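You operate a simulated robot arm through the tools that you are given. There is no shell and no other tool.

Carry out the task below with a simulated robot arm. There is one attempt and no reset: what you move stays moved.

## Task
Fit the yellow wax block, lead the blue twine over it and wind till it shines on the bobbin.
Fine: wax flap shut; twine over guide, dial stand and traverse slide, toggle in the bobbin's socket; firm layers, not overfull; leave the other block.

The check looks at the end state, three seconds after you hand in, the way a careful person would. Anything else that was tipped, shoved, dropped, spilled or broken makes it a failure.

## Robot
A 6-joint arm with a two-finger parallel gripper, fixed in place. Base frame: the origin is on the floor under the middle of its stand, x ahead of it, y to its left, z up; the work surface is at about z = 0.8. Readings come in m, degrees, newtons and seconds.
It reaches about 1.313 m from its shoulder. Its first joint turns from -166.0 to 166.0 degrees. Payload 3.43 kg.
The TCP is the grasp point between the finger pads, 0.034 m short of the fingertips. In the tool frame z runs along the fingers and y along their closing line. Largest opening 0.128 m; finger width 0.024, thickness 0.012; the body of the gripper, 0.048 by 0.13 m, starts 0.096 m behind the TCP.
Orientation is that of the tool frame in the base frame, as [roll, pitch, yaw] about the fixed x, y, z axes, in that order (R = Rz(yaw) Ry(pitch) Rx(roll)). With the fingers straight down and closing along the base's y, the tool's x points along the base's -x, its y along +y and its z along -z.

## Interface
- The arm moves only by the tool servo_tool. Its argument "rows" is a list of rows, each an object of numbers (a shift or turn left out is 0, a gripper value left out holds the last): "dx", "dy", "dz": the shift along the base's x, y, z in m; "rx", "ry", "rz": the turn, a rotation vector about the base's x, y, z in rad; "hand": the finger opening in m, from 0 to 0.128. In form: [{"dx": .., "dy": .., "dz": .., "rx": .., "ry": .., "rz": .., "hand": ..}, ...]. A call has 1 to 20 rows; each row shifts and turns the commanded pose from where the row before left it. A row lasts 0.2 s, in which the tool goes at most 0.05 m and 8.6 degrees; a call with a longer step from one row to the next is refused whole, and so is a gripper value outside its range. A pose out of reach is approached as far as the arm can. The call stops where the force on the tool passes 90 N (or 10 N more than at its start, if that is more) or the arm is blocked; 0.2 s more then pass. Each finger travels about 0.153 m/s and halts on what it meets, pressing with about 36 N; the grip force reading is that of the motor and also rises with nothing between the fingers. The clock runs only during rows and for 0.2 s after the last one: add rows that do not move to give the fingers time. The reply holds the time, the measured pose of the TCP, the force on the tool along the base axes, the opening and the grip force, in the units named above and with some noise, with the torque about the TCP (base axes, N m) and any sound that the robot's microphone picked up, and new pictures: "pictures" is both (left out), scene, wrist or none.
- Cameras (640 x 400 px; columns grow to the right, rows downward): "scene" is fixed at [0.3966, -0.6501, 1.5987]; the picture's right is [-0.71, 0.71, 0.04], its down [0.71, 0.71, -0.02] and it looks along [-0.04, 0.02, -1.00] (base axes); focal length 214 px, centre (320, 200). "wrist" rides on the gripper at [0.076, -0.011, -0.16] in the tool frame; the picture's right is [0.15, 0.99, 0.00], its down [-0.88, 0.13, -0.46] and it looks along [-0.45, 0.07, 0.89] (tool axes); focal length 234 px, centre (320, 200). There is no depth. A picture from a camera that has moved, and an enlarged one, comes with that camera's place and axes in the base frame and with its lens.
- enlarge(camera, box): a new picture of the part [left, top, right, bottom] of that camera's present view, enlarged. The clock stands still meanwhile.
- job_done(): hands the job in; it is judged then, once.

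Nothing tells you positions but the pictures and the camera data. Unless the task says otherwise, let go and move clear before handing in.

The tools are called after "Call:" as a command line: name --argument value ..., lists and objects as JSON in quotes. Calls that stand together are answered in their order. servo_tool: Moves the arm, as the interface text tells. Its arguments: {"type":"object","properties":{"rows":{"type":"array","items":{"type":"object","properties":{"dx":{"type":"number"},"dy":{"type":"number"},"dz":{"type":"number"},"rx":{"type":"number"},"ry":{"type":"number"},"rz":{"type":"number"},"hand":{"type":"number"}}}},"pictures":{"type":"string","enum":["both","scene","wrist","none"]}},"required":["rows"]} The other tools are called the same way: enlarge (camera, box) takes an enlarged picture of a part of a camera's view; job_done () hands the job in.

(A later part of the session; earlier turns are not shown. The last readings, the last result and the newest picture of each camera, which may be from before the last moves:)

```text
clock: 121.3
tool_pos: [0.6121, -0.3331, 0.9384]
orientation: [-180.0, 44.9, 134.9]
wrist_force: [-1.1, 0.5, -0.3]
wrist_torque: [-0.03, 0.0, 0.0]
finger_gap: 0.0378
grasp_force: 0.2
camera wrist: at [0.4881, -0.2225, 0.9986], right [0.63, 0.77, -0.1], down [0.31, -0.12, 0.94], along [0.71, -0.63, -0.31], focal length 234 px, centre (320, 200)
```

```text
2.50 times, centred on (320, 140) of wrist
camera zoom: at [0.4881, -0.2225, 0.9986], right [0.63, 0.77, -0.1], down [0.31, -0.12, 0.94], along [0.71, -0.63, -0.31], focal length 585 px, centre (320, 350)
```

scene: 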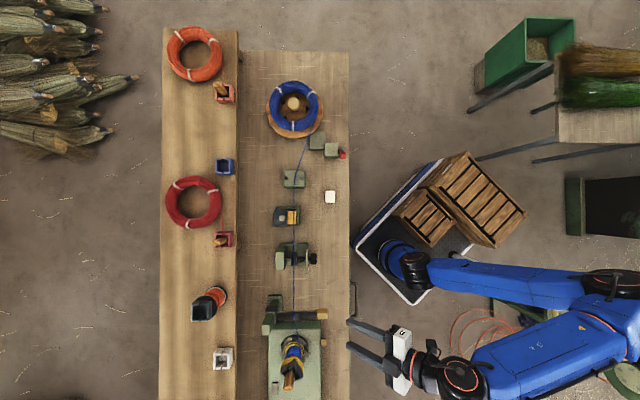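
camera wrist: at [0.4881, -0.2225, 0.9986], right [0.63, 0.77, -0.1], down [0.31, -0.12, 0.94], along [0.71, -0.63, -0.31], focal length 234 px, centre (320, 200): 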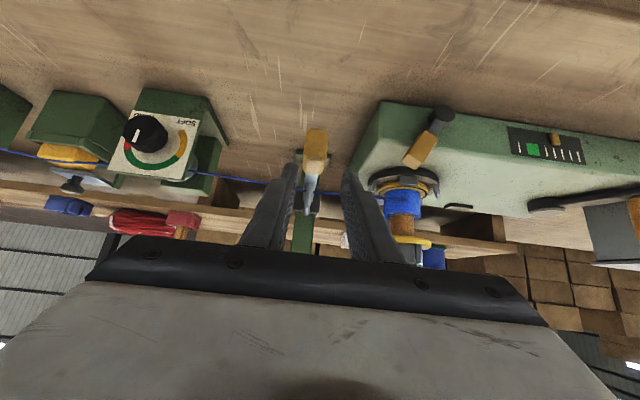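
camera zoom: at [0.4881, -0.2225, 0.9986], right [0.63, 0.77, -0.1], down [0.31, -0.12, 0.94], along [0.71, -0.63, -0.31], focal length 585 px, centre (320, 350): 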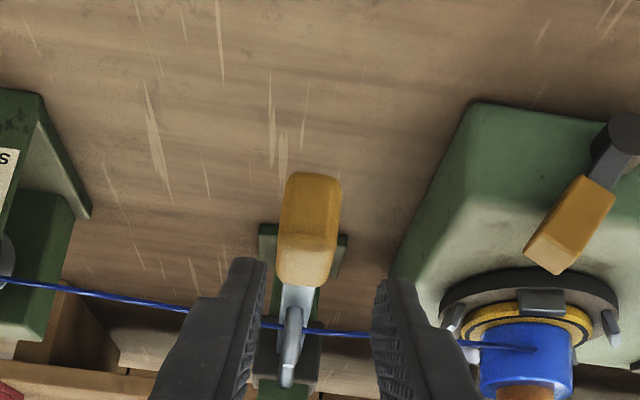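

Call:
servo_tool --rows '[{"dx": 0.0091, "dy": -0.0133, "dz": -0.0195}, {"dx": 0.0091, "dy": -0.0133, "dz": -0.0195}, {}]' --pictures "wrist"

Call:
enlarge --camera "wrist" --box '[240, 80, 400, 230]'

```text
clock: 122.1
tool_pos: [0.6287, -0.3612, 0.8999]
orientation: [-179.9, 44.9, 135.0]
wrist_force: [0.4, 0.2, -0.8]
wrist_torque: [0.01, 0.02, 0.01]
finger_gap: 0.038
grasp_force: 0.1
camera wrist: at [0.5054, -0.2494, 0.9602], right [0.63, 0.77, -0.1], down [0.31, -0.12, 0.94], along [0.71, -0.63, -0.31], focal length 234 px, centre (320, 200)
```

wrist: 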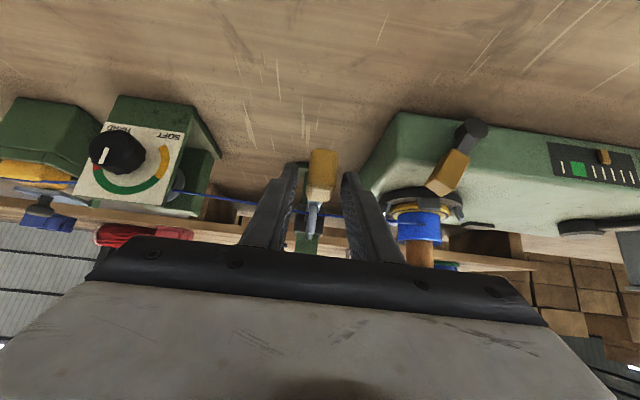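

```text
2.67 times, centred on (320, 155) of wrist
camera zoom: at [0.5054, -0.2494, 0.9602], right [0.63, 0.77, -0.1], down [0.31, -0.12, 0.94], along [0.71, -0.63, -0.31], focal length 624 px, centre (320, 320)
```

zoom: 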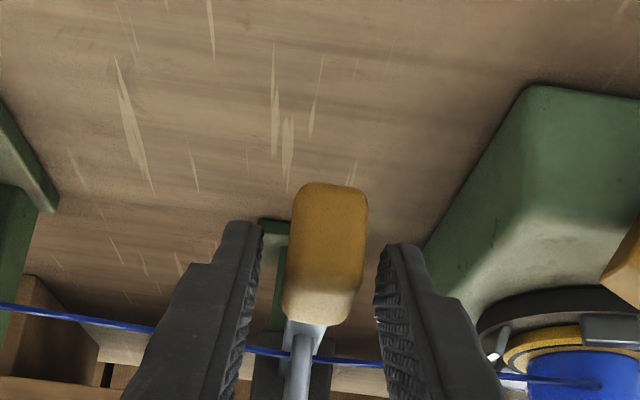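

Call:
servo_tool --rows '[{"hand": 0.028}, {"hand": 0.012}, {"hand": 0.012}, {}]' --pictures "none"

Call:
enlarge --camera "wrist" --box '[60, 80, 220, 230]'

Call:
enlarge --camera "wrist" --box '[240, 80, 480, 270]'

```text
clock: 123.1
tool_pos: [0.6279, -0.3615, 0.9008]
orientation: [-179.9, 44.8, 134.8]
wrist_force: [-1.1, -2.2, -1.1]
wrist_torque: [0.19, -0.27, 0.77]
finger_gap: 0.0214
grasp_force: 44.8
```

```text
2.67 times, centred on (140, 155) of wrist
camera zoom: at [0.5053, -0.2495, 0.9604], right [0.63, 0.77, -0.1], down [0.31, -0.12, 0.94], along [0.71, -0.63, -0.31], focal length 624 px, centre (800, 320)
```

zoom: 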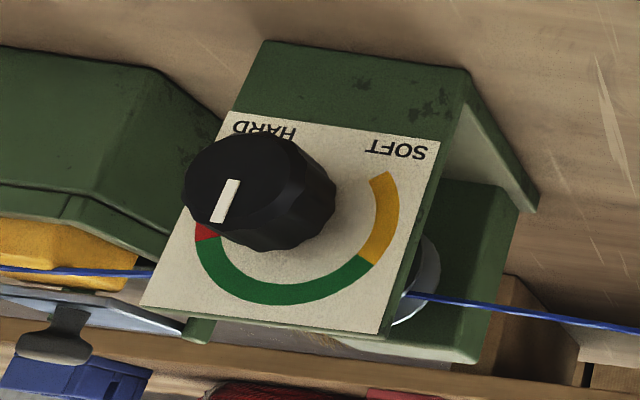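

```text
2.11 times, centred on (360, 175) of wrist
camera zoom: at [0.5053, -0.2495, 0.9604], right [0.63, 0.77, -0.1], down [0.31, -0.12, 0.94], along [0.71, -0.63, -0.31], focal length 493 px, centre (236, 253)
```

zoom: 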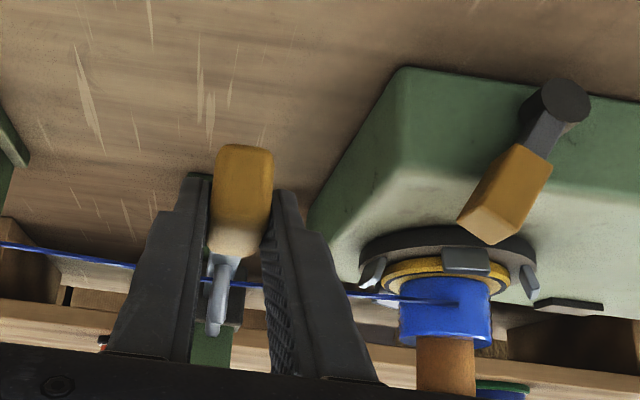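

The dial pointer is still mid-green, good. The traverse knob is gripped; I'll lift the slide gently.

Call:
servo_tool --rows '[{"dz": 0.004}, {"dz": 0.004}, {"dz": 0.004}, {}]' --pictures "wrist"

Call:
enlarge --camera "wrist" --box '[240, 80, 480, 270]'

```text
clock: 124.1
tool_pos: [0.6278, -0.3597, 0.9131]
orientation: [-179.9, 44.9, 134.8]
wrist_force: [15.7, 5.9, -0.8]
wrist_torque: [1.05, 0.34, 0.82]
finger_gap: 0.0215
grasp_force: 44.8
camera wrist: at [0.5052, -0.2496, 0.9719], right [0.63, 0.77, -0.1], down [0.31, -0.12, 0.94], along [0.72, -0.62, -0.31], focal length 234 px, centre (320, 200)
```

wrist: 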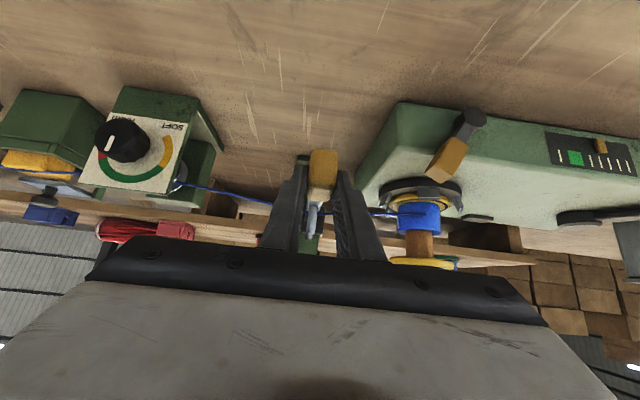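

```text
2.11 times, centred on (360, 175) of wrist
camera zoom: at [0.5052, -0.2496, 0.9719], right [0.63, 0.77, -0.1], down [0.31, -0.12, 0.94], along [0.72, -0.62, -0.31], focal length 493 px, centre (236, 253)
```

zoom: 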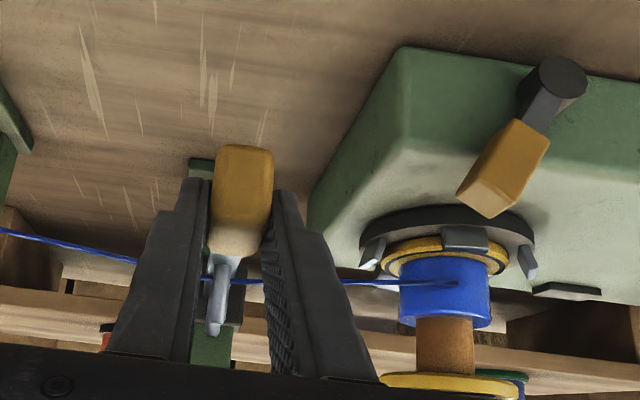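

Call:
servo_tool --rows '[{"dz": 0.004}, {"dz": 0.004}, {"dz": 0.004}, {"dz": 0.002}, {}]' --pictures "wrist"

Call:
enlarge --camera "wrist" --box '[240, 80, 480, 270]'

```text
clock: 125.3
tool_pos: [0.6289, -0.3601, 0.9258]
orientation: [-179.8, 45.0, 134.9]
wrist_force: [9.8, 10.8, 0.1]
wrist_torque: [0.4, -0.35, 0.83]
finger_gap: 0.0217
grasp_force: 44.5
camera wrist: at [0.5053, -0.2495, 0.9855], right [0.63, 0.77, -0.11], down [0.31, -0.12, 0.94], along [0.71, -0.63, -0.31], focal length 234 px, centre (320, 200)
```

wrist: 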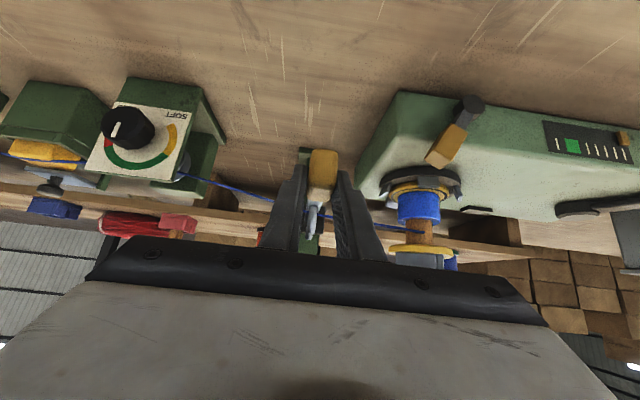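

```text
2.11 times, centred on (360, 175) of wrist
camera zoom: at [0.5053, -0.2495, 0.9855], right [0.63, 0.77, -0.11], down [0.31, -0.12, 0.94], along [0.71, -0.63, -0.31], focal length 493 px, centre (236, 253)
```

zoom: 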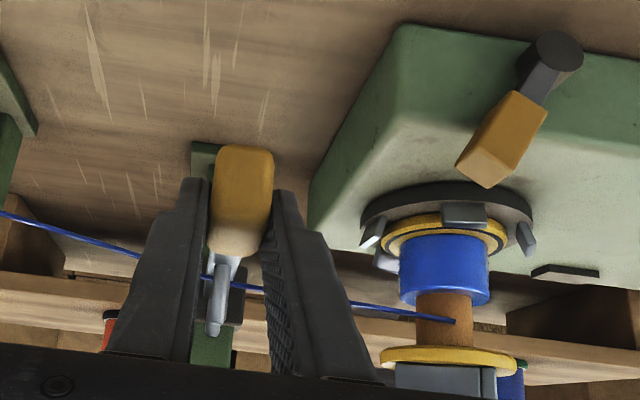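

The twine now meets the bare upper half of the core. The gauge marker also seems to have changed, so I'll zoom in on it.

Call:
enlarge --camera "wrist" --box '[530, 100, 640, 180]'

Call:
enlarge --camera "scene" --box '[250, 290, 350, 400]'

```text
5.00 times, centred on (585, 140) of wrist
camera zoom: at [0.5053, -0.2495, 0.9855], right [0.63, 0.77, -0.11], down [0.31, -0.12, 0.94], along [0.71, -0.63, -0.31], focal length 1171 px, centre (-1005, 500)
```

zoom: 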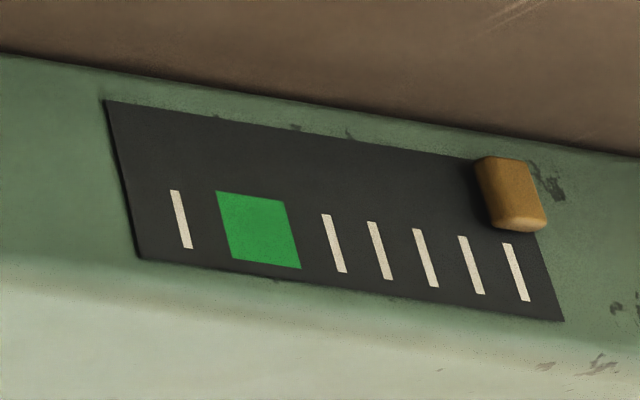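

```text
3.64 times, centred on (300, 345) of scene
camera zoom: at [0.3966, -0.6501, 1.5987], right [-0.71, 0.71, 0.04], down [0.71, 0.71, -0.02], along [-0.04, 0.02, -1.0], focal length 780 px, centre (393, -327)
```

zoom: 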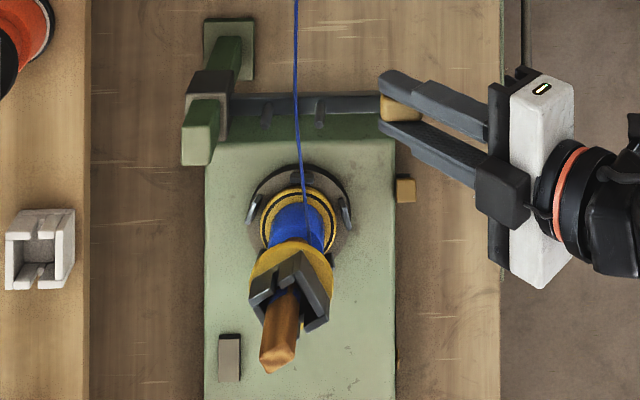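

The gauge shows fill at the current traverse height: zero up here, 2.9 below, so each half must be wound into the green. I'll let go of the slide and check that it stays up.

Call:
servo_tool --rows '[{"hand": 0.03}, {"hand": 0.045}, {"dx": -0.015, "dy": 0.015, "dz": 0.018}, {"dx": -0.022, "dy": 0.022, "dz": 0.03}, {}]' --pictures "wrist"

Call:
enlarge --camera "wrist" --box '[240, 60, 480, 250]'

```text
clock: 126.5
tool_pos: [0.5893, -0.322, 0.9735]
orientation: [-179.8, 44.7, 134.9]
wrist_force: [-0.1, -1.1, 0.6]
wrist_torque: [-0.04, 0.0, 0.02]
finger_gap: 0.0449
grasp_force: 0.0
camera wrist: at [0.4663, -0.2114, 1.0338], right [0.63, 0.77, -0.1], down [0.31, -0.12, 0.94], along [0.71, -0.63, -0.31], focal length 234 px, centre (320, 200)
```

wrist: 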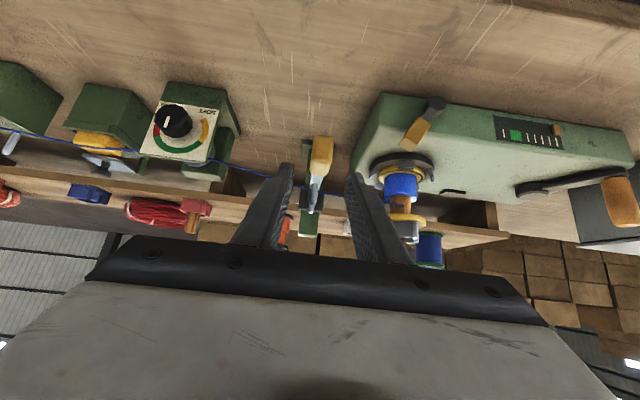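

```text
2.11 times, centred on (360, 155) of wrist
camera zoom: at [0.4663, -0.2114, 1.0338], right [0.63, 0.77, -0.1], down [0.31, -0.12, 0.94], along [0.71, -0.63, -0.31], focal length 493 px, centre (236, 295)
```

zoom: 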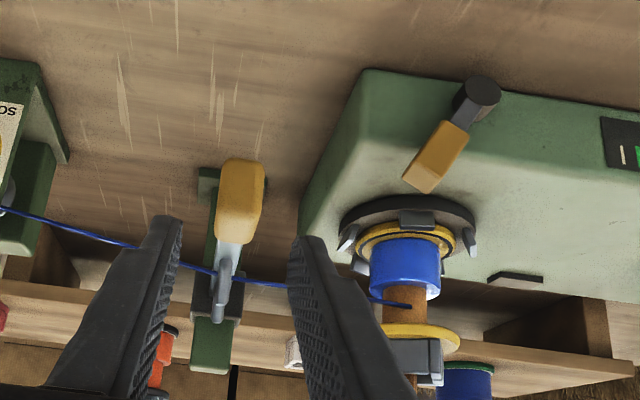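

The slide holds. Back to the crank handle.

Call:
servo_tool --rows '[{"dz": 0.035, "hand": 0.06}, {"dx": 0.0313, "dy": 0.0298}, {"dx": 0.0313, "dy": 0.0298}, {"dx": 0.0313, "dy": 0.0298}, {"dx": 0.0313, "dy": 0.0298}, {"dx": 0.0313, "dy": 0.0298}, {"dx": 0.0313, "dy": 0.0298}, {"dx": 0.0313, "dy": 0.0298}, {"dx": 0.0313, "dy": 0.0298}, {"dx": 0.0313, "dy": 0.0298, "dz": -0.025}, {}]' --pictures "wrist"

Call:
enlarge --camera "wrist" --box '[220, 60, 420, 230]'

```text
clock: 128.9
tool_pos: [0.8735, -0.0564, 0.981]
orientation: [-180.0, 44.9, 134.9]
wrist_force: [-0.8, 0.3, 0.1]
wrist_torque: [0.01, -0.01, 0.01]
finger_gap: 0.0602
grasp_force: 0.1
camera wrist: at [0.7499, 0.0535, 1.0423], right [0.63, 0.77, -0.1], down [0.31, -0.12, 0.94], along [0.71, -0.63, -0.31], focal length 234 px, centre (320, 200)
```

wrist: 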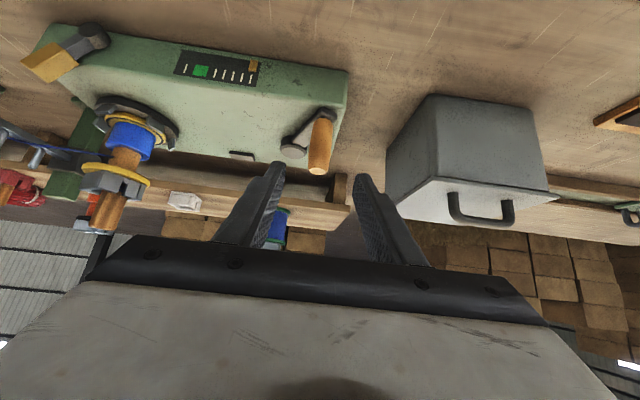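

```text
2.35 times, centred on (320, 145) of wrist
camera zoom: at [0.7499, 0.0535, 1.0423], right [0.63, 0.77, -0.1], down [0.31, -0.12, 0.94], along [0.71, -0.63, -0.31], focal length 551 px, centre (320, 329)
```

zoom: 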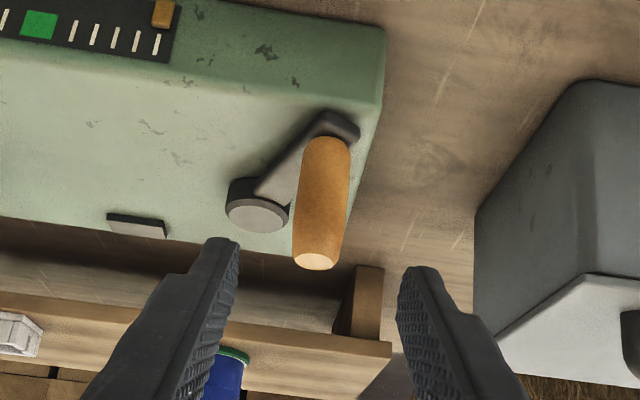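

Call:
servo_tool --rows '[{"dx": 0.0122, "dy": -0.0137, "dz": -0.02}, {"dx": 0.0122, "dy": -0.0137, "dz": -0.02}, {"dx": 0.0121, "dy": -0.0137, "dz": -0.02}, {}, {"hand": 0.035}, {"hand": 0.015}, {}]' --pictures "wrist"

Call:
enlarge --camera "wrist" --box '[220, 80, 420, 230]'

```text
clock: 130.5
tool_pos: [0.909, -0.0976, 0.9232]
orientation: [-179.8, 44.8, 134.9]
wrist_force: [-2.5, 6.2, -1.9]
wrist_torque: [0.22, 0.02, 0.02]
finger_gap: 0.0227
grasp_force: 45.3
camera wrist: at [0.785, 0.0137, 0.9832], right [0.63, 0.77, -0.1], down [0.31, -0.12, 0.94], along [0.71, -0.63, -0.31], focal length 234 px, centre (320, 200)
```

wrist: 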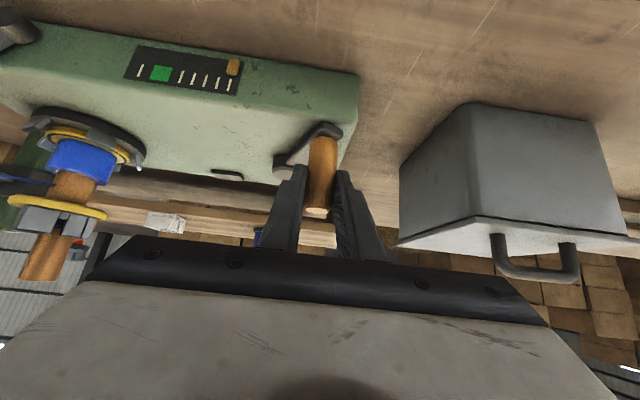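

```text
2.67 times, centred on (320, 155) of wrist
camera zoom: at [0.785, 0.0137, 0.9832], right [0.63, 0.77, -0.1], down [0.31, -0.12, 0.94], along [0.71, -0.63, -0.31], focal length 624 px, centre (320, 320)
```

zoom: 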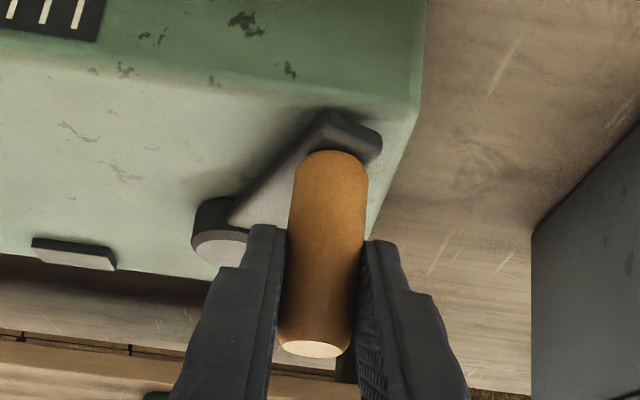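

Call:
servo_tool --rows '[{"dx": 0.0312, "dy": 0.0062}, {"dx": 0.0295, "dy": -0.0052}, {"dx": 0.026, "dy": -0.015}, {"dx": 0.0192, "dy": -0.023}, {"dx": 0.0103, "dy": -0.0281}, {}]' --pictures "none"

```text
clock: 131.9
tool_pos: [1.0231, -0.1631, 0.9225]
orientation: [-179.9, 44.7, 134.8]
wrist_force: [-17.3, -2.0, -8.0]
wrist_torque: [-0.03, 0.1, -0.14]
finger_gap: 0.0227
grasp_force: 44.7
```

Call:
servo_tool --rows '[{"dx": -0.0012, "dy": -0.03}, {"dx": -0.0103, "dy": -0.0282}, {"dx": -0.0192, "dy": -0.0229}, {"dx": -0.026, "dy": -0.015}, {"dx": -0.0295, "dy": -0.0052}, {}]' --pictures "none"

```text
clock: 133.3
tool_pos: [0.9382, -0.2613, 0.9239]
orientation: [-179.9, 44.8, 135.0]
wrist_force: [-0.1, 7.7, -5.0]
wrist_torque: [0.69, 0.35, 0.02]
finger_gap: 0.0229
grasp_force: 45.5
```

Call:
servo_tool --rows '[{"dx": -0.0295, "dy": 0.0052}, {"dx": -0.026, "dy": 0.015}, {"dx": -0.0192, "dy": 0.0229}, {"dx": -0.0103, "dy": 0.0282}, {"dx": 0.0, "dy": 0.03}, {"dx": 0.0103, "dy": 0.0281}, {"dx": 0.0192, "dy": 0.023}, {"dx": 0.026, "dy": 0.015}, {}]' --pictures "wrist"

Call:
enlarge --camera "wrist" --box '[60, 20, 280, 110]'

Call:
enlarge --camera "wrist" --box '[0, 80, 200, 240]'

```text
clock: 135.3
tool_pos: [0.9093, -0.0971, 0.9233]
orientation: [-179.9, 44.8, 134.8]
wrist_force: [8.6, -23.9, 9.3]
wrist_torque: [-0.91, -0.73, -0.13]
finger_gap: 0.0229
grasp_force: 45.0
camera wrist: at [0.7854, 0.0141, 0.983], right [0.63, 0.77, -0.1], down [0.31, -0.12, 0.94], along [0.71, -0.63, -0.31], focal length 234 px, centre (320, 200)
```

wrist: 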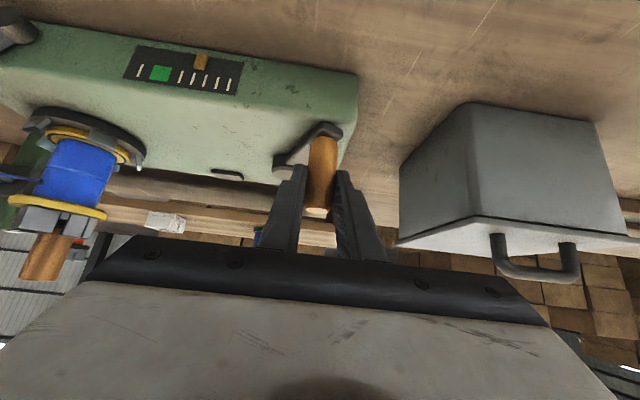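

```text
2.91 times, centred on (170, 65) of wrist
camera zoom: at [0.7854, 0.0141, 0.983], right [0.63, 0.77, -0.1], down [0.31, -0.12, 0.94], along [0.71, -0.63, -0.31], focal length 681 px, centre (756, 593)
```

zoom: 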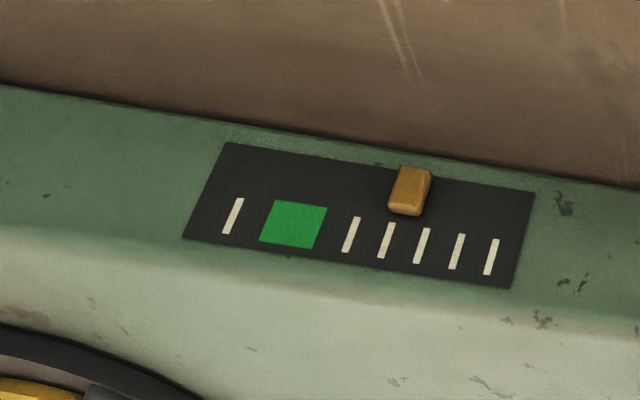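

```text
2.50 times, centred on (100, 160) of wrist
camera zoom: at [0.7854, 0.0141, 0.983], right [0.63, 0.77, -0.1], down [0.31, -0.12, 0.94], along [0.71, -0.63, -0.31], focal length 585 px, centre (870, 300)
```

zoom: 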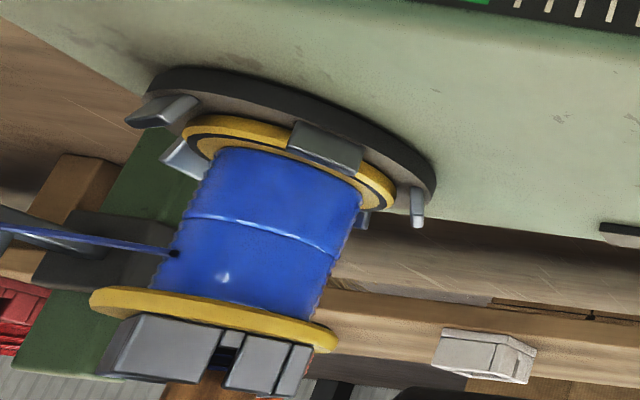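

The upper half now matches: one turn gave 2.7 ticks. Another full turn should bring this half into the green; I'll continue in two stages.

Call:
servo_tool --rows '[{"dx": 0.03, "dy": 0.0035}, {"dx": 0.0295, "dy": -0.0052}, {"dx": 0.026, "dy": -0.015}, {"dx": 0.0192, "dy": -0.023}, {"dx": 0.0103, "dy": -0.0281}, {"dx": 0.0, "dy": -0.03}, {"dx": -0.0103, "dy": -0.0282}, {"dx": -0.0192, "dy": -0.0229}, {"dx": -0.026, "dy": -0.015}, {"dx": -0.0295, "dy": -0.0052}, {}]' --pictures "none"

```text
clock: 137.7
tool_pos: [0.9412, -0.2631, 0.9231]
orientation: [-179.9, 45.0, 135.0]
wrist_force: [2.5, 64.4, 1.0]
wrist_torque: [0.14, 0.09, 0.42]
finger_gap: 0.0233
grasp_force: 44.9
```

Call:
servo_tool --rows '[{"dx": -0.0293, "dy": 0.008}, {"dx": -0.0257, "dy": 0.0148}, {"dx": -0.019, "dy": 0.0227}, {"dx": -0.0101, "dy": 0.0278}, {"dx": 0.0, "dy": 0.0296}, {"dx": 0.0101, "dy": 0.0278}, {"dx": 0.019, "dy": 0.0227}, {"dx": 0.0257, "dy": 0.0148}, {}]' --pictures "wrist"

Call:
enlarge --camera "wrist" --box '[60, 20, 280, 110]'

Call:
enlarge --camera "wrist" --box '[0, 80, 200, 240]'

```text
clock: 139.7
tool_pos: [0.9108, -0.0947, 0.9235]
orientation: [-179.8, 44.8, 134.9]
wrist_force: [8.7, -19.5, 3.7]
wrist_torque: [-0.34, -0.06, -0.06]
finger_gap: 0.0229
grasp_force: 45.0
camera wrist: at [0.7874, 0.0148, 0.9831], right [0.63, 0.77, -0.11], down [0.31, -0.12, 0.94], along [0.71, -0.63, -0.31], focal length 234 px, centre (320, 200)
```

wrist: 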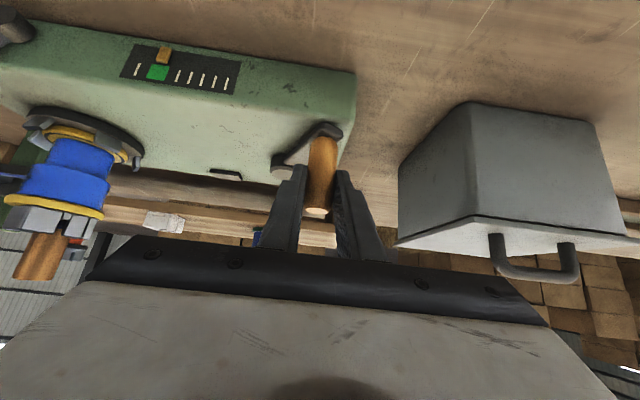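

```text
2.91 times, centred on (170, 65) of wrist
camera zoom: at [0.7874, 0.0148, 0.9831], right [0.63, 0.77, -0.11], down [0.31, -0.12, 0.94], along [0.71, -0.63, -0.31], focal length 681 px, centre (756, 593)
```

zoom: 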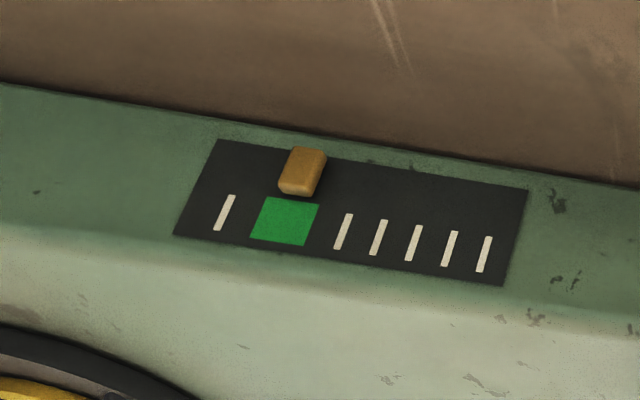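

```text
2.50 times, centred on (100, 160) of wrist
camera zoom: at [0.7874, 0.0148, 0.9831], right [0.63, 0.77, -0.11], down [0.31, -0.12, 0.94], along [0.71, -0.63, -0.31], focal length 585 px, centre (870, 300)
```

zoom: 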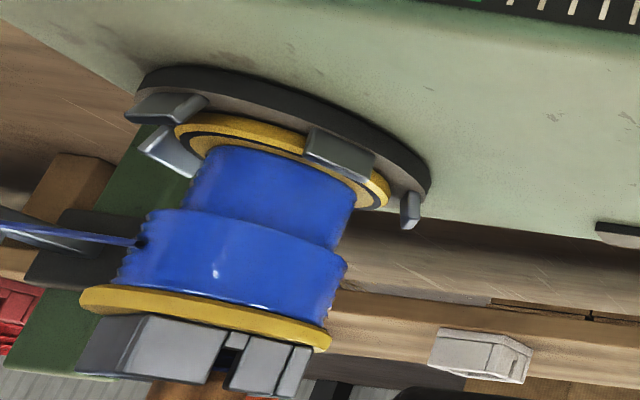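

The upper half is now mid-green on the gauge. I'll release the crank here and bring the slide back down to finish the lower half, which needs about one more turn.

Call:
servo_tool --rows '[{"hand": 0.03}, {"hand": 0.055}, {"dx": -0.015, "dy": 0.015, "dz": 0.02}, {"dx": -0.025, "dy": 0.025, "dz": 0.03}, {"dz": 0.035}, {"dx": -0.0313, "dy": -0.0298}, {"dx": -0.0313, "dy": -0.0298}, {"dx": -0.0313, "dy": -0.0298}, {"dx": -0.0313, "dy": -0.0298}, {"dx": -0.0313, "dy": -0.0298}, {"dx": -0.0313, "dy": -0.0298}, {"dx": -0.0313, "dy": -0.0298}, {"dx": -0.0313, "dy": -0.0298}, {"dx": -0.0313, "dy": -0.0298}, {"dz": -0.035, "hand": 0.042}, {}]' --pictures "wrist"

Call:
enlarge --camera "wrist" --box '[240, 60, 480, 250]'

```text
clock: 143.1
tool_pos: [0.5892, -0.3264, 0.9734]
orientation: [-179.9, 44.9, 134.9]
wrist_force: [-0.3, 0.5, 0.4]
wrist_torque: [0.02, -0.01, 0.01]
finger_gap: 0.0418
grasp_force: 0.0
camera wrist: at [0.4656, -0.2159, 1.033], right [0.63, 0.77, -0.1], down [0.31, -0.12, 0.94], along [0.71, -0.63, -0.31], focal length 234 px, centre (320, 200)
```

wrist: 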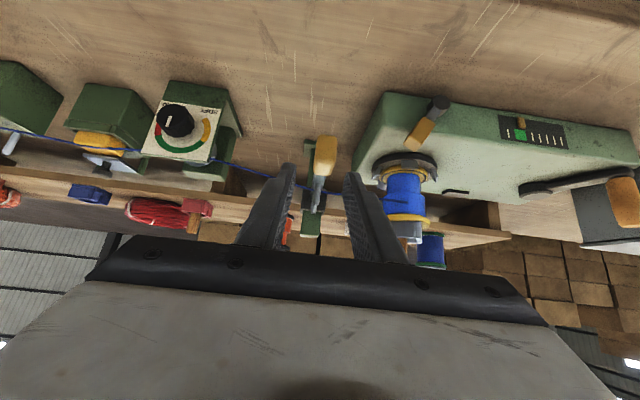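

```text
2.11 times, centred on (360, 155) of wrist
camera zoom: at [0.4656, -0.2159, 1.033], right [0.63, 0.77, -0.1], down [0.31, -0.12, 0.94], along [0.71, -0.63, -0.31], focal length 493 px, centre (236, 295)
```

zoom: 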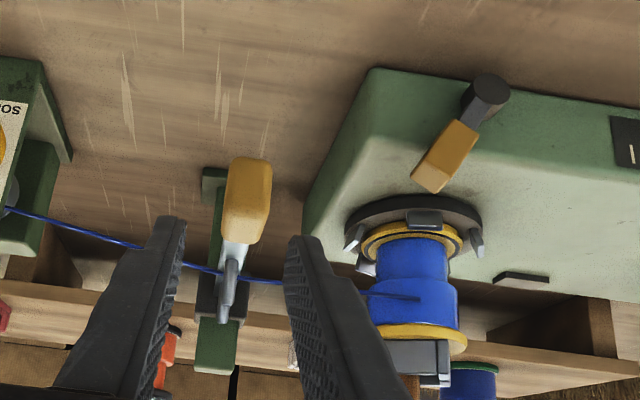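

Call:
servo_tool --rows '[{"dx": 0.0132, "dy": -0.0112, "dz": -0.0159}, {"dx": 0.0132, "dy": -0.0112, "dz": -0.0159}, {"dx": 0.0133, "dy": -0.0113, "dz": -0.0159}, {}, {"hand": 0.03}, {"hand": 0.012}, {}]' --pictures "wrist"

Call:
enlarge --camera "wrist" --box '[240, 80, 480, 270]'

```text
clock: 144.7
tool_pos: [0.63, -0.3607, 0.9254]
orientation: [-179.8, 44.9, 134.9]
wrist_force: [-18.6, -20.3, -1.2]
wrist_torque: [0.2, 0.04, 0.79]
finger_gap: 0.0216
grasp_force: 44.9
camera wrist: at [0.5058, -0.2497, 0.9844], right [0.63, 0.77, -0.1], down [0.31, -0.12, 0.94], along [0.71, -0.63, -0.31], focal length 234 px, centre (320, 200)
```

wrist: 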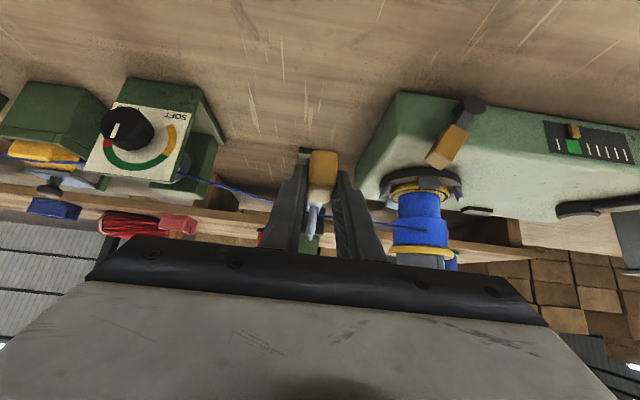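

```text
2.11 times, centred on (360, 175) of wrist
camera zoom: at [0.5058, -0.2497, 0.9844], right [0.63, 0.77, -0.1], down [0.31, -0.12, 0.94], along [0.71, -0.63, -0.31], focal length 493 px, centre (236, 253)
```

zoom: 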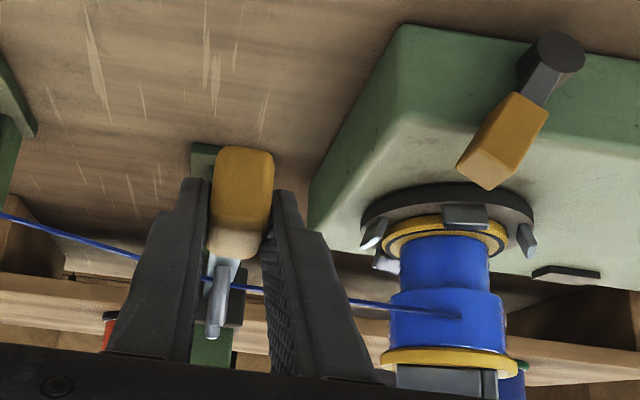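

Call:
servo_tool --rows '[{"dx": -0.0006, "dy": -0.0006, "dz": -0.004}, {"dz": -0.004}, {"dz": -0.004}, {"dz": -0.004}, {"dz": -0.004}, {"dz": -0.004}, {}]' --pictures "wrist"

Call:
enlarge --camera "wrist" --box '[240, 80, 480, 270]'

Call:
enlarge --camera "wrist" --box '[530, 110, 640, 200]'

```text
clock: 146.3
tool_pos: [0.6278, -0.3595, 0.901]
orientation: [-179.8, 44.8, 134.9]
wrist_force: [21.9, -38.8, -2.6]
wrist_torque: [-0.09, -0.52, 0.86]
finger_gap: 0.0217
grasp_force: 44.6
camera wrist: at [0.5054, -0.2496, 0.9608], right [0.63, 0.77, -0.1], down [0.31, -0.12, 0.94], along [0.71, -0.63, -0.31], focal length 234 px, centre (320, 200)
```

wrist: 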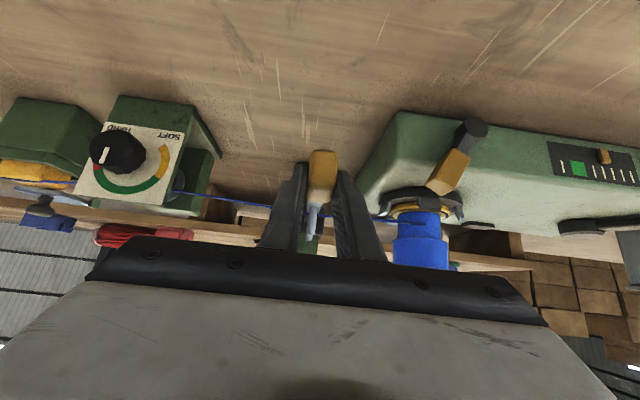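

```text
2.11 times, centred on (360, 175) of wrist
camera zoom: at [0.5054, -0.2496, 0.9608], right [0.63, 0.77, -0.1], down [0.31, -0.12, 0.94], along [0.71, -0.63, -0.31], focal length 493 px, centre (236, 253)
```

zoom: 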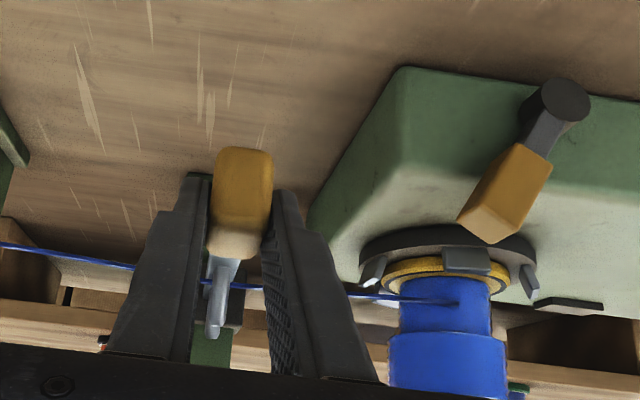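

```text
4.44 times, centred on (585, 155) of wrist
camera zoom: at [0.5054, -0.2496, 0.9608], right [0.63, 0.77, -0.1], down [0.31, -0.12, 0.94], along [0.71, -0.63, -0.31], focal length 1041 px, centre (-858, 400)
```

zoom: 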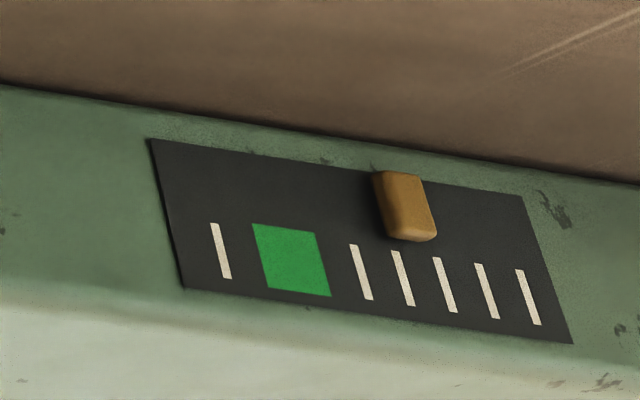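

The slide is back at the lower band. Release, and back to the crank for one more turn.

Call:
servo_tool --rows '[{"hand": 0.03}, {"hand": 0.045}, {"dx": -0.015, "dy": 0.015, "dz": 0.02}, {"dx": -0.022, "dy": 0.022, "dz": 0.035}, {"dz": 0.045, "hand": 0.06}, {"dx": 0.0313, "dy": 0.0298}, {"dx": 0.0313, "dy": 0.0298}, {"dx": 0.0313, "dy": 0.0298}, {"dx": 0.0313, "dy": 0.0298}, {"dx": 0.0313, "dy": 0.0298}, {"dx": 0.0313, "dy": 0.0298}, {"dx": 0.0313, "dy": 0.0298}, {"dx": 0.0313, "dy": 0.0298}, {"dx": 0.0313, "dy": 0.0298, "dz": -0.025}, {}]' --pictures "wrist"

Call:
enlarge --camera "wrist" --box '[220, 60, 420, 230]'

Call:
enlarge --camera "wrist" --box '[0, 20, 280, 230]'

```text
clock: 149.5
tool_pos: [0.8703, -0.052, 0.9764]
orientation: [-179.9, 44.8, 134.9]
wrist_force: [-0.3, 0.7, 0.5]
wrist_torque: [-0.01, -0.02, 0.03]
finger_gap: 0.06
grasp_force: 0.0
camera wrist: at [0.7463, 0.0584, 1.0355], right [0.63, 0.77, -0.1], down [0.31, -0.12, 0.94], along [0.71, -0.63, -0.31], focal length 234 px, centre (320, 200)
```

wrist: 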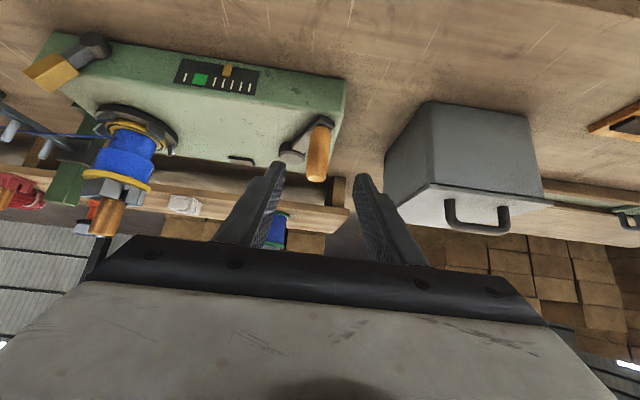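

```text
2.35 times, centred on (320, 145) of wrist
camera zoom: at [0.7463, 0.0584, 1.0355], right [0.63, 0.77, -0.1], down [0.31, -0.12, 0.94], along [0.71, -0.63, -0.31], focal length 551 px, centre (320, 329)
```

zoom: 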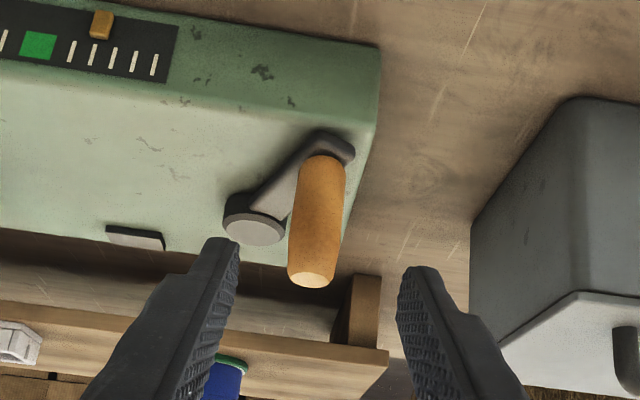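

```text
1.90 times, centred on (140, 125) of wrist
camera zoom: at [0.7463, 0.0584, 1.0355], right [0.63, 0.77, -0.1], down [0.31, -0.12, 0.94], along [0.71, -0.63, -0.31], focal length 446 px, centre (663, 343)
```

zoom: 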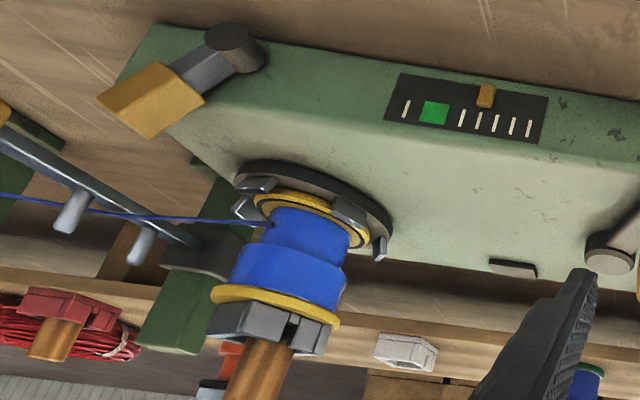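

Call:
servo_tool --rows '[{"dx": 0.0132, "dy": -0.0152, "dz": -0.018}, {"dx": 0.0132, "dy": -0.0151, "dz": -0.018}, {"dx": 0.0132, "dy": -0.0151, "dz": -0.018}, {}, {"hand": 0.035}, {"hand": 0.015}, {}]' --pictures "wrist"

Call:
enlarge --camera "wrist" --box '[60, 20, 280, 110]'

```text
clock: 151.1
tool_pos: [0.9086, -0.0991, 0.9218]
orientation: [-179.9, 44.8, 134.9]
wrist_force: [-3.5, 7.6, -1.7]
wrist_torque: [0.3, 0.12, 0.02]
finger_gap: 0.0227
grasp_force: 45.0
camera wrist: at [0.7859, 0.0113, 0.9812], right [0.63, 0.77, -0.1], down [0.31, -0.12, 0.94], along [0.71, -0.63, -0.31], focal length 234 px, centre (320, 200)
```

wrist: 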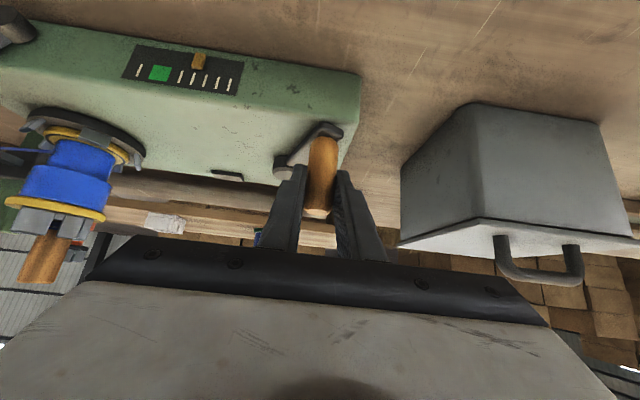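

```text
2.91 times, centred on (170, 65) of wrist
camera zoom: at [0.7859, 0.0113, 0.9812], right [0.63, 0.77, -0.1], down [0.31, -0.12, 0.94], along [0.71, -0.63, -0.31], focal length 681 px, centre (756, 593)
```

zoom: 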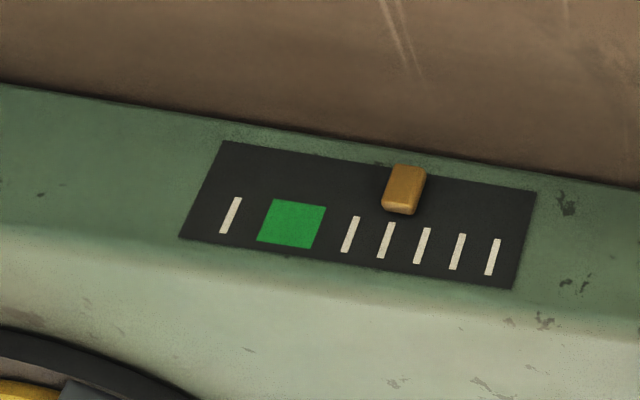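

The lower half reads 2.9. One more full turn, in two stages.

Call:
servo_tool --rows '[{"dx": 0.0304, "dy": 0.0051}, {"dx": 0.0291, "dy": -0.0051}, {"dx": 0.0257, "dy": -0.0148}, {"dx": 0.019, "dy": -0.0227}, {"dx": 0.0101, "dy": -0.0278}, {"dx": 0.0, "dy": -0.0296}, {"dx": -0.0101, "dy": -0.0278}, {"dx": -0.019, "dy": -0.0227}, {"dx": -0.0257, "dy": -0.0148}, {"dx": -0.0291, "dy": -0.0051}, {}]' --pictures "none"

```text
clock: 153.5
tool_pos: [0.9425, -0.2638, 0.9222]
orientation: [-179.9, 44.6, 134.9]
wrist_force: [-1.5, 30.5, -33.3]
wrist_torque: [1.06, 0.41, 0.19]
finger_gap: 0.0226
grasp_force: 45.2
```

Call:
servo_tool --rows '[{"dx": -0.0291, "dy": 0.0061}, {"dx": -0.0257, "dy": 0.0148}, {"dx": -0.019, "dy": 0.0227}, {"dx": -0.0101, "dy": 0.0278}, {"dx": 0.0, "dy": 0.0296}, {"dx": 0.0101, "dy": 0.0278}, {"dx": 0.019, "dy": 0.0227}, {"dx": 0.0257, "dy": 0.0138}, {}]' --pictures "wrist"

Call:
enlarge --camera "wrist" --box '[60, 20, 280, 110]'

Call:
enlarge --camera "wrist" --box '[0, 80, 200, 240]'

```text
clock: 155.5
tool_pos: [0.9141, -0.0971, 0.9238]
orientation: [-179.9, 44.8, 135.0]
wrist_force: [-4.8, 18.5, -20.1]
wrist_torque: [-0.37, -0.61, 0.05]
finger_gap: 0.0227
grasp_force: 45.0
camera wrist: at [0.7908, 0.0129, 0.9825], right [0.63, 0.77, -0.1], down [0.31, -0.12, 0.94], along [0.72, -0.62, -0.31], focal length 234 px, centre (320, 200)
```

wrist: 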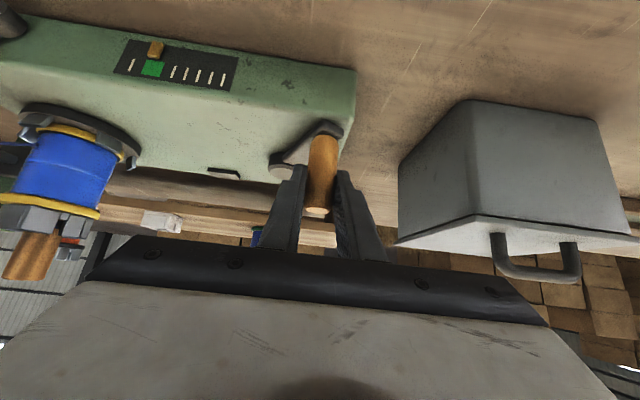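

```text
2.91 times, centred on (170, 65) of wrist
camera zoom: at [0.7908, 0.0129, 0.9825], right [0.63, 0.77, -0.1], down [0.31, -0.12, 0.94], along [0.72, -0.62, -0.31], focal length 681 px, centre (756, 593)
```

zoom: 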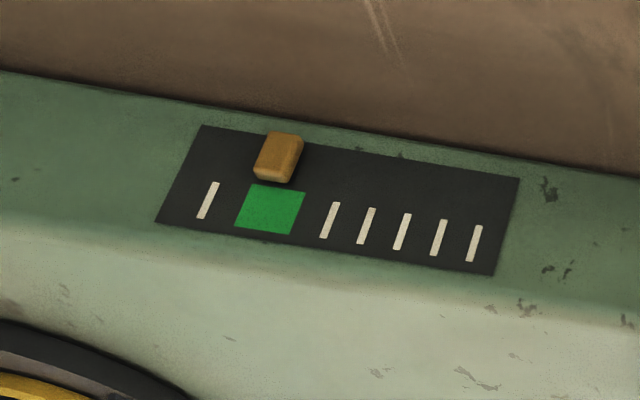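

```text
2.50 times, centred on (100, 160) of wrist
camera zoom: at [0.7908, 0.0129, 0.9825], right [0.63, 0.77, -0.1], down [0.31, -0.12, 0.94], along [0.72, -0.62, -0.31], focal length 585 px, centre (870, 300)
```

zoom: 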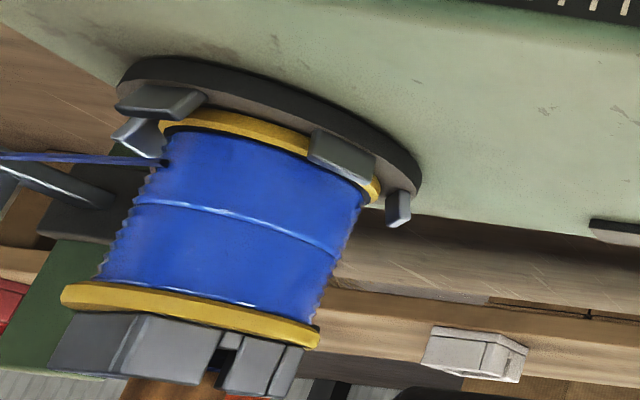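

Both halves now read inside the green and the bobbin is evenly filled and glossy. I'll release the crank and back away to inspect everything.

Call:
servo_tool --rows '[{"hand": 0.03}, {"hand": 0.06}, {"dx": -0.015, "dy": 0.015, "dz": 0.02}, {"dx": -0.025, "dy": 0.025, "dz": 0.03}, {"dx": -0.025, "dy": 0.01, "dz": 0.035}, {"dx": -0.04, "dy": -0.01, "dz": 0.02}, {"dx": -0.04, "dy": -0.02, "dz": 0.0}, {"dx": -0.04, "dy": -0.02, "dz": 0.0}, {}, {}]' --pictures "both"

Call:
enlarge --camera "wrist" --box '[200, 20, 400, 200]'

Call:
enlarge --camera "scene" --box '[250, 290, 350, 400]'

```text
clock: 157.7
tool_pos: [0.7284, -0.0998, 1.0282]
orientation: [-179.9, 44.9, 134.9]
wrist_force: [0.3, 0.3, -0.5]
wrist_torque: [0.03, 0.03, -0.01]
finger_gap: 0.0597
grasp_force: 0.1
camera wrist: at [0.6052, 0.011, 1.0879], right [0.63, 0.77, -0.1], down [0.31, -0.12, 0.94], along [0.71, -0.63, -0.31], focal length 234 px, centre (320, 200)
```

scene: 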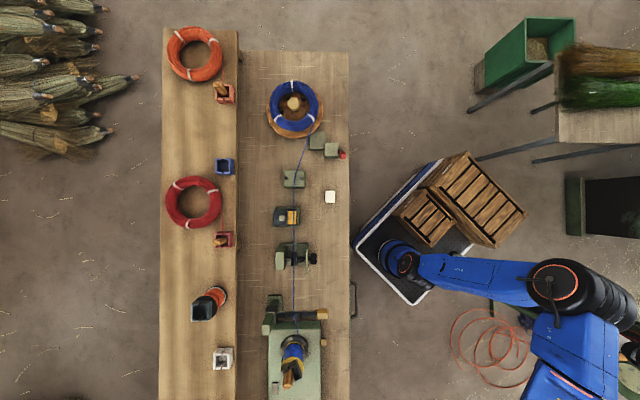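
wrist: 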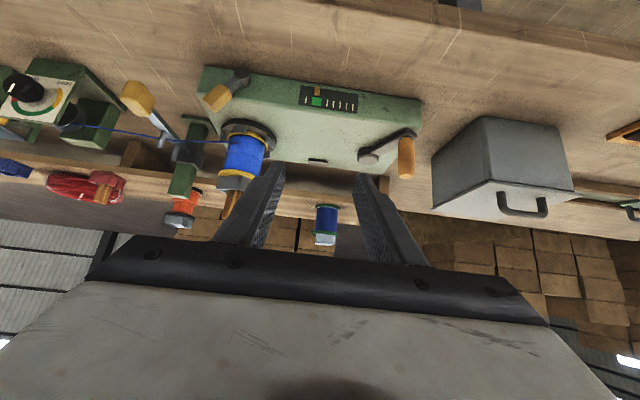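

```text
2.22 times, centred on (300, 110) of wrist
camera zoom: at [0.6052, 0.011, 1.0879], right [0.63, 0.77, -0.1], down [0.31, -0.12, 0.94], along [0.71, -0.63, -0.31], focal length 520 px, centre (364, 400)
```

zoom: 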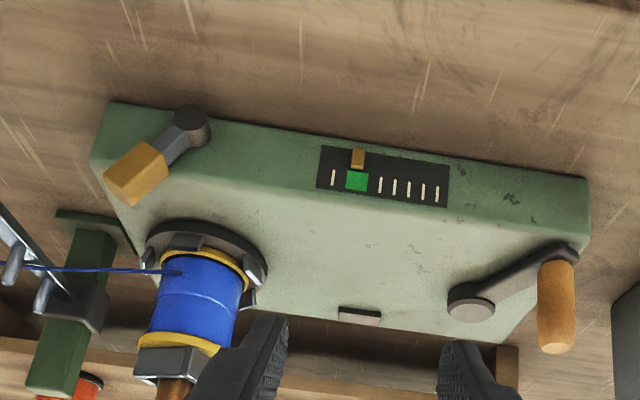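

```text
3.64 times, centred on (300, 345) of scene
camera zoom: at [0.3966, -0.6501, 1.5987], right [-0.71, 0.71, 0.04], down [0.71, 0.71, -0.02], along [-0.04, 0.02, -1.0], focal length 780 px, centre (393, -327)
```

zoom: 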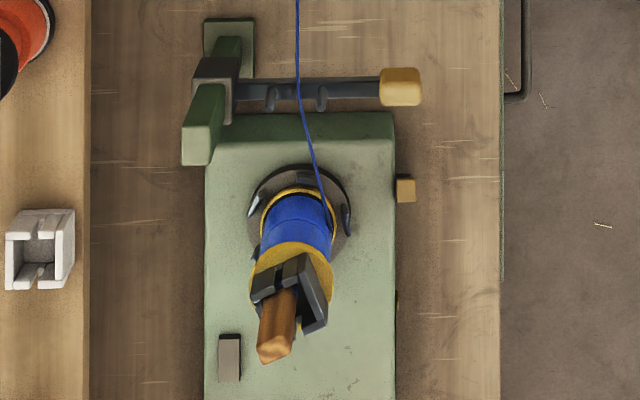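

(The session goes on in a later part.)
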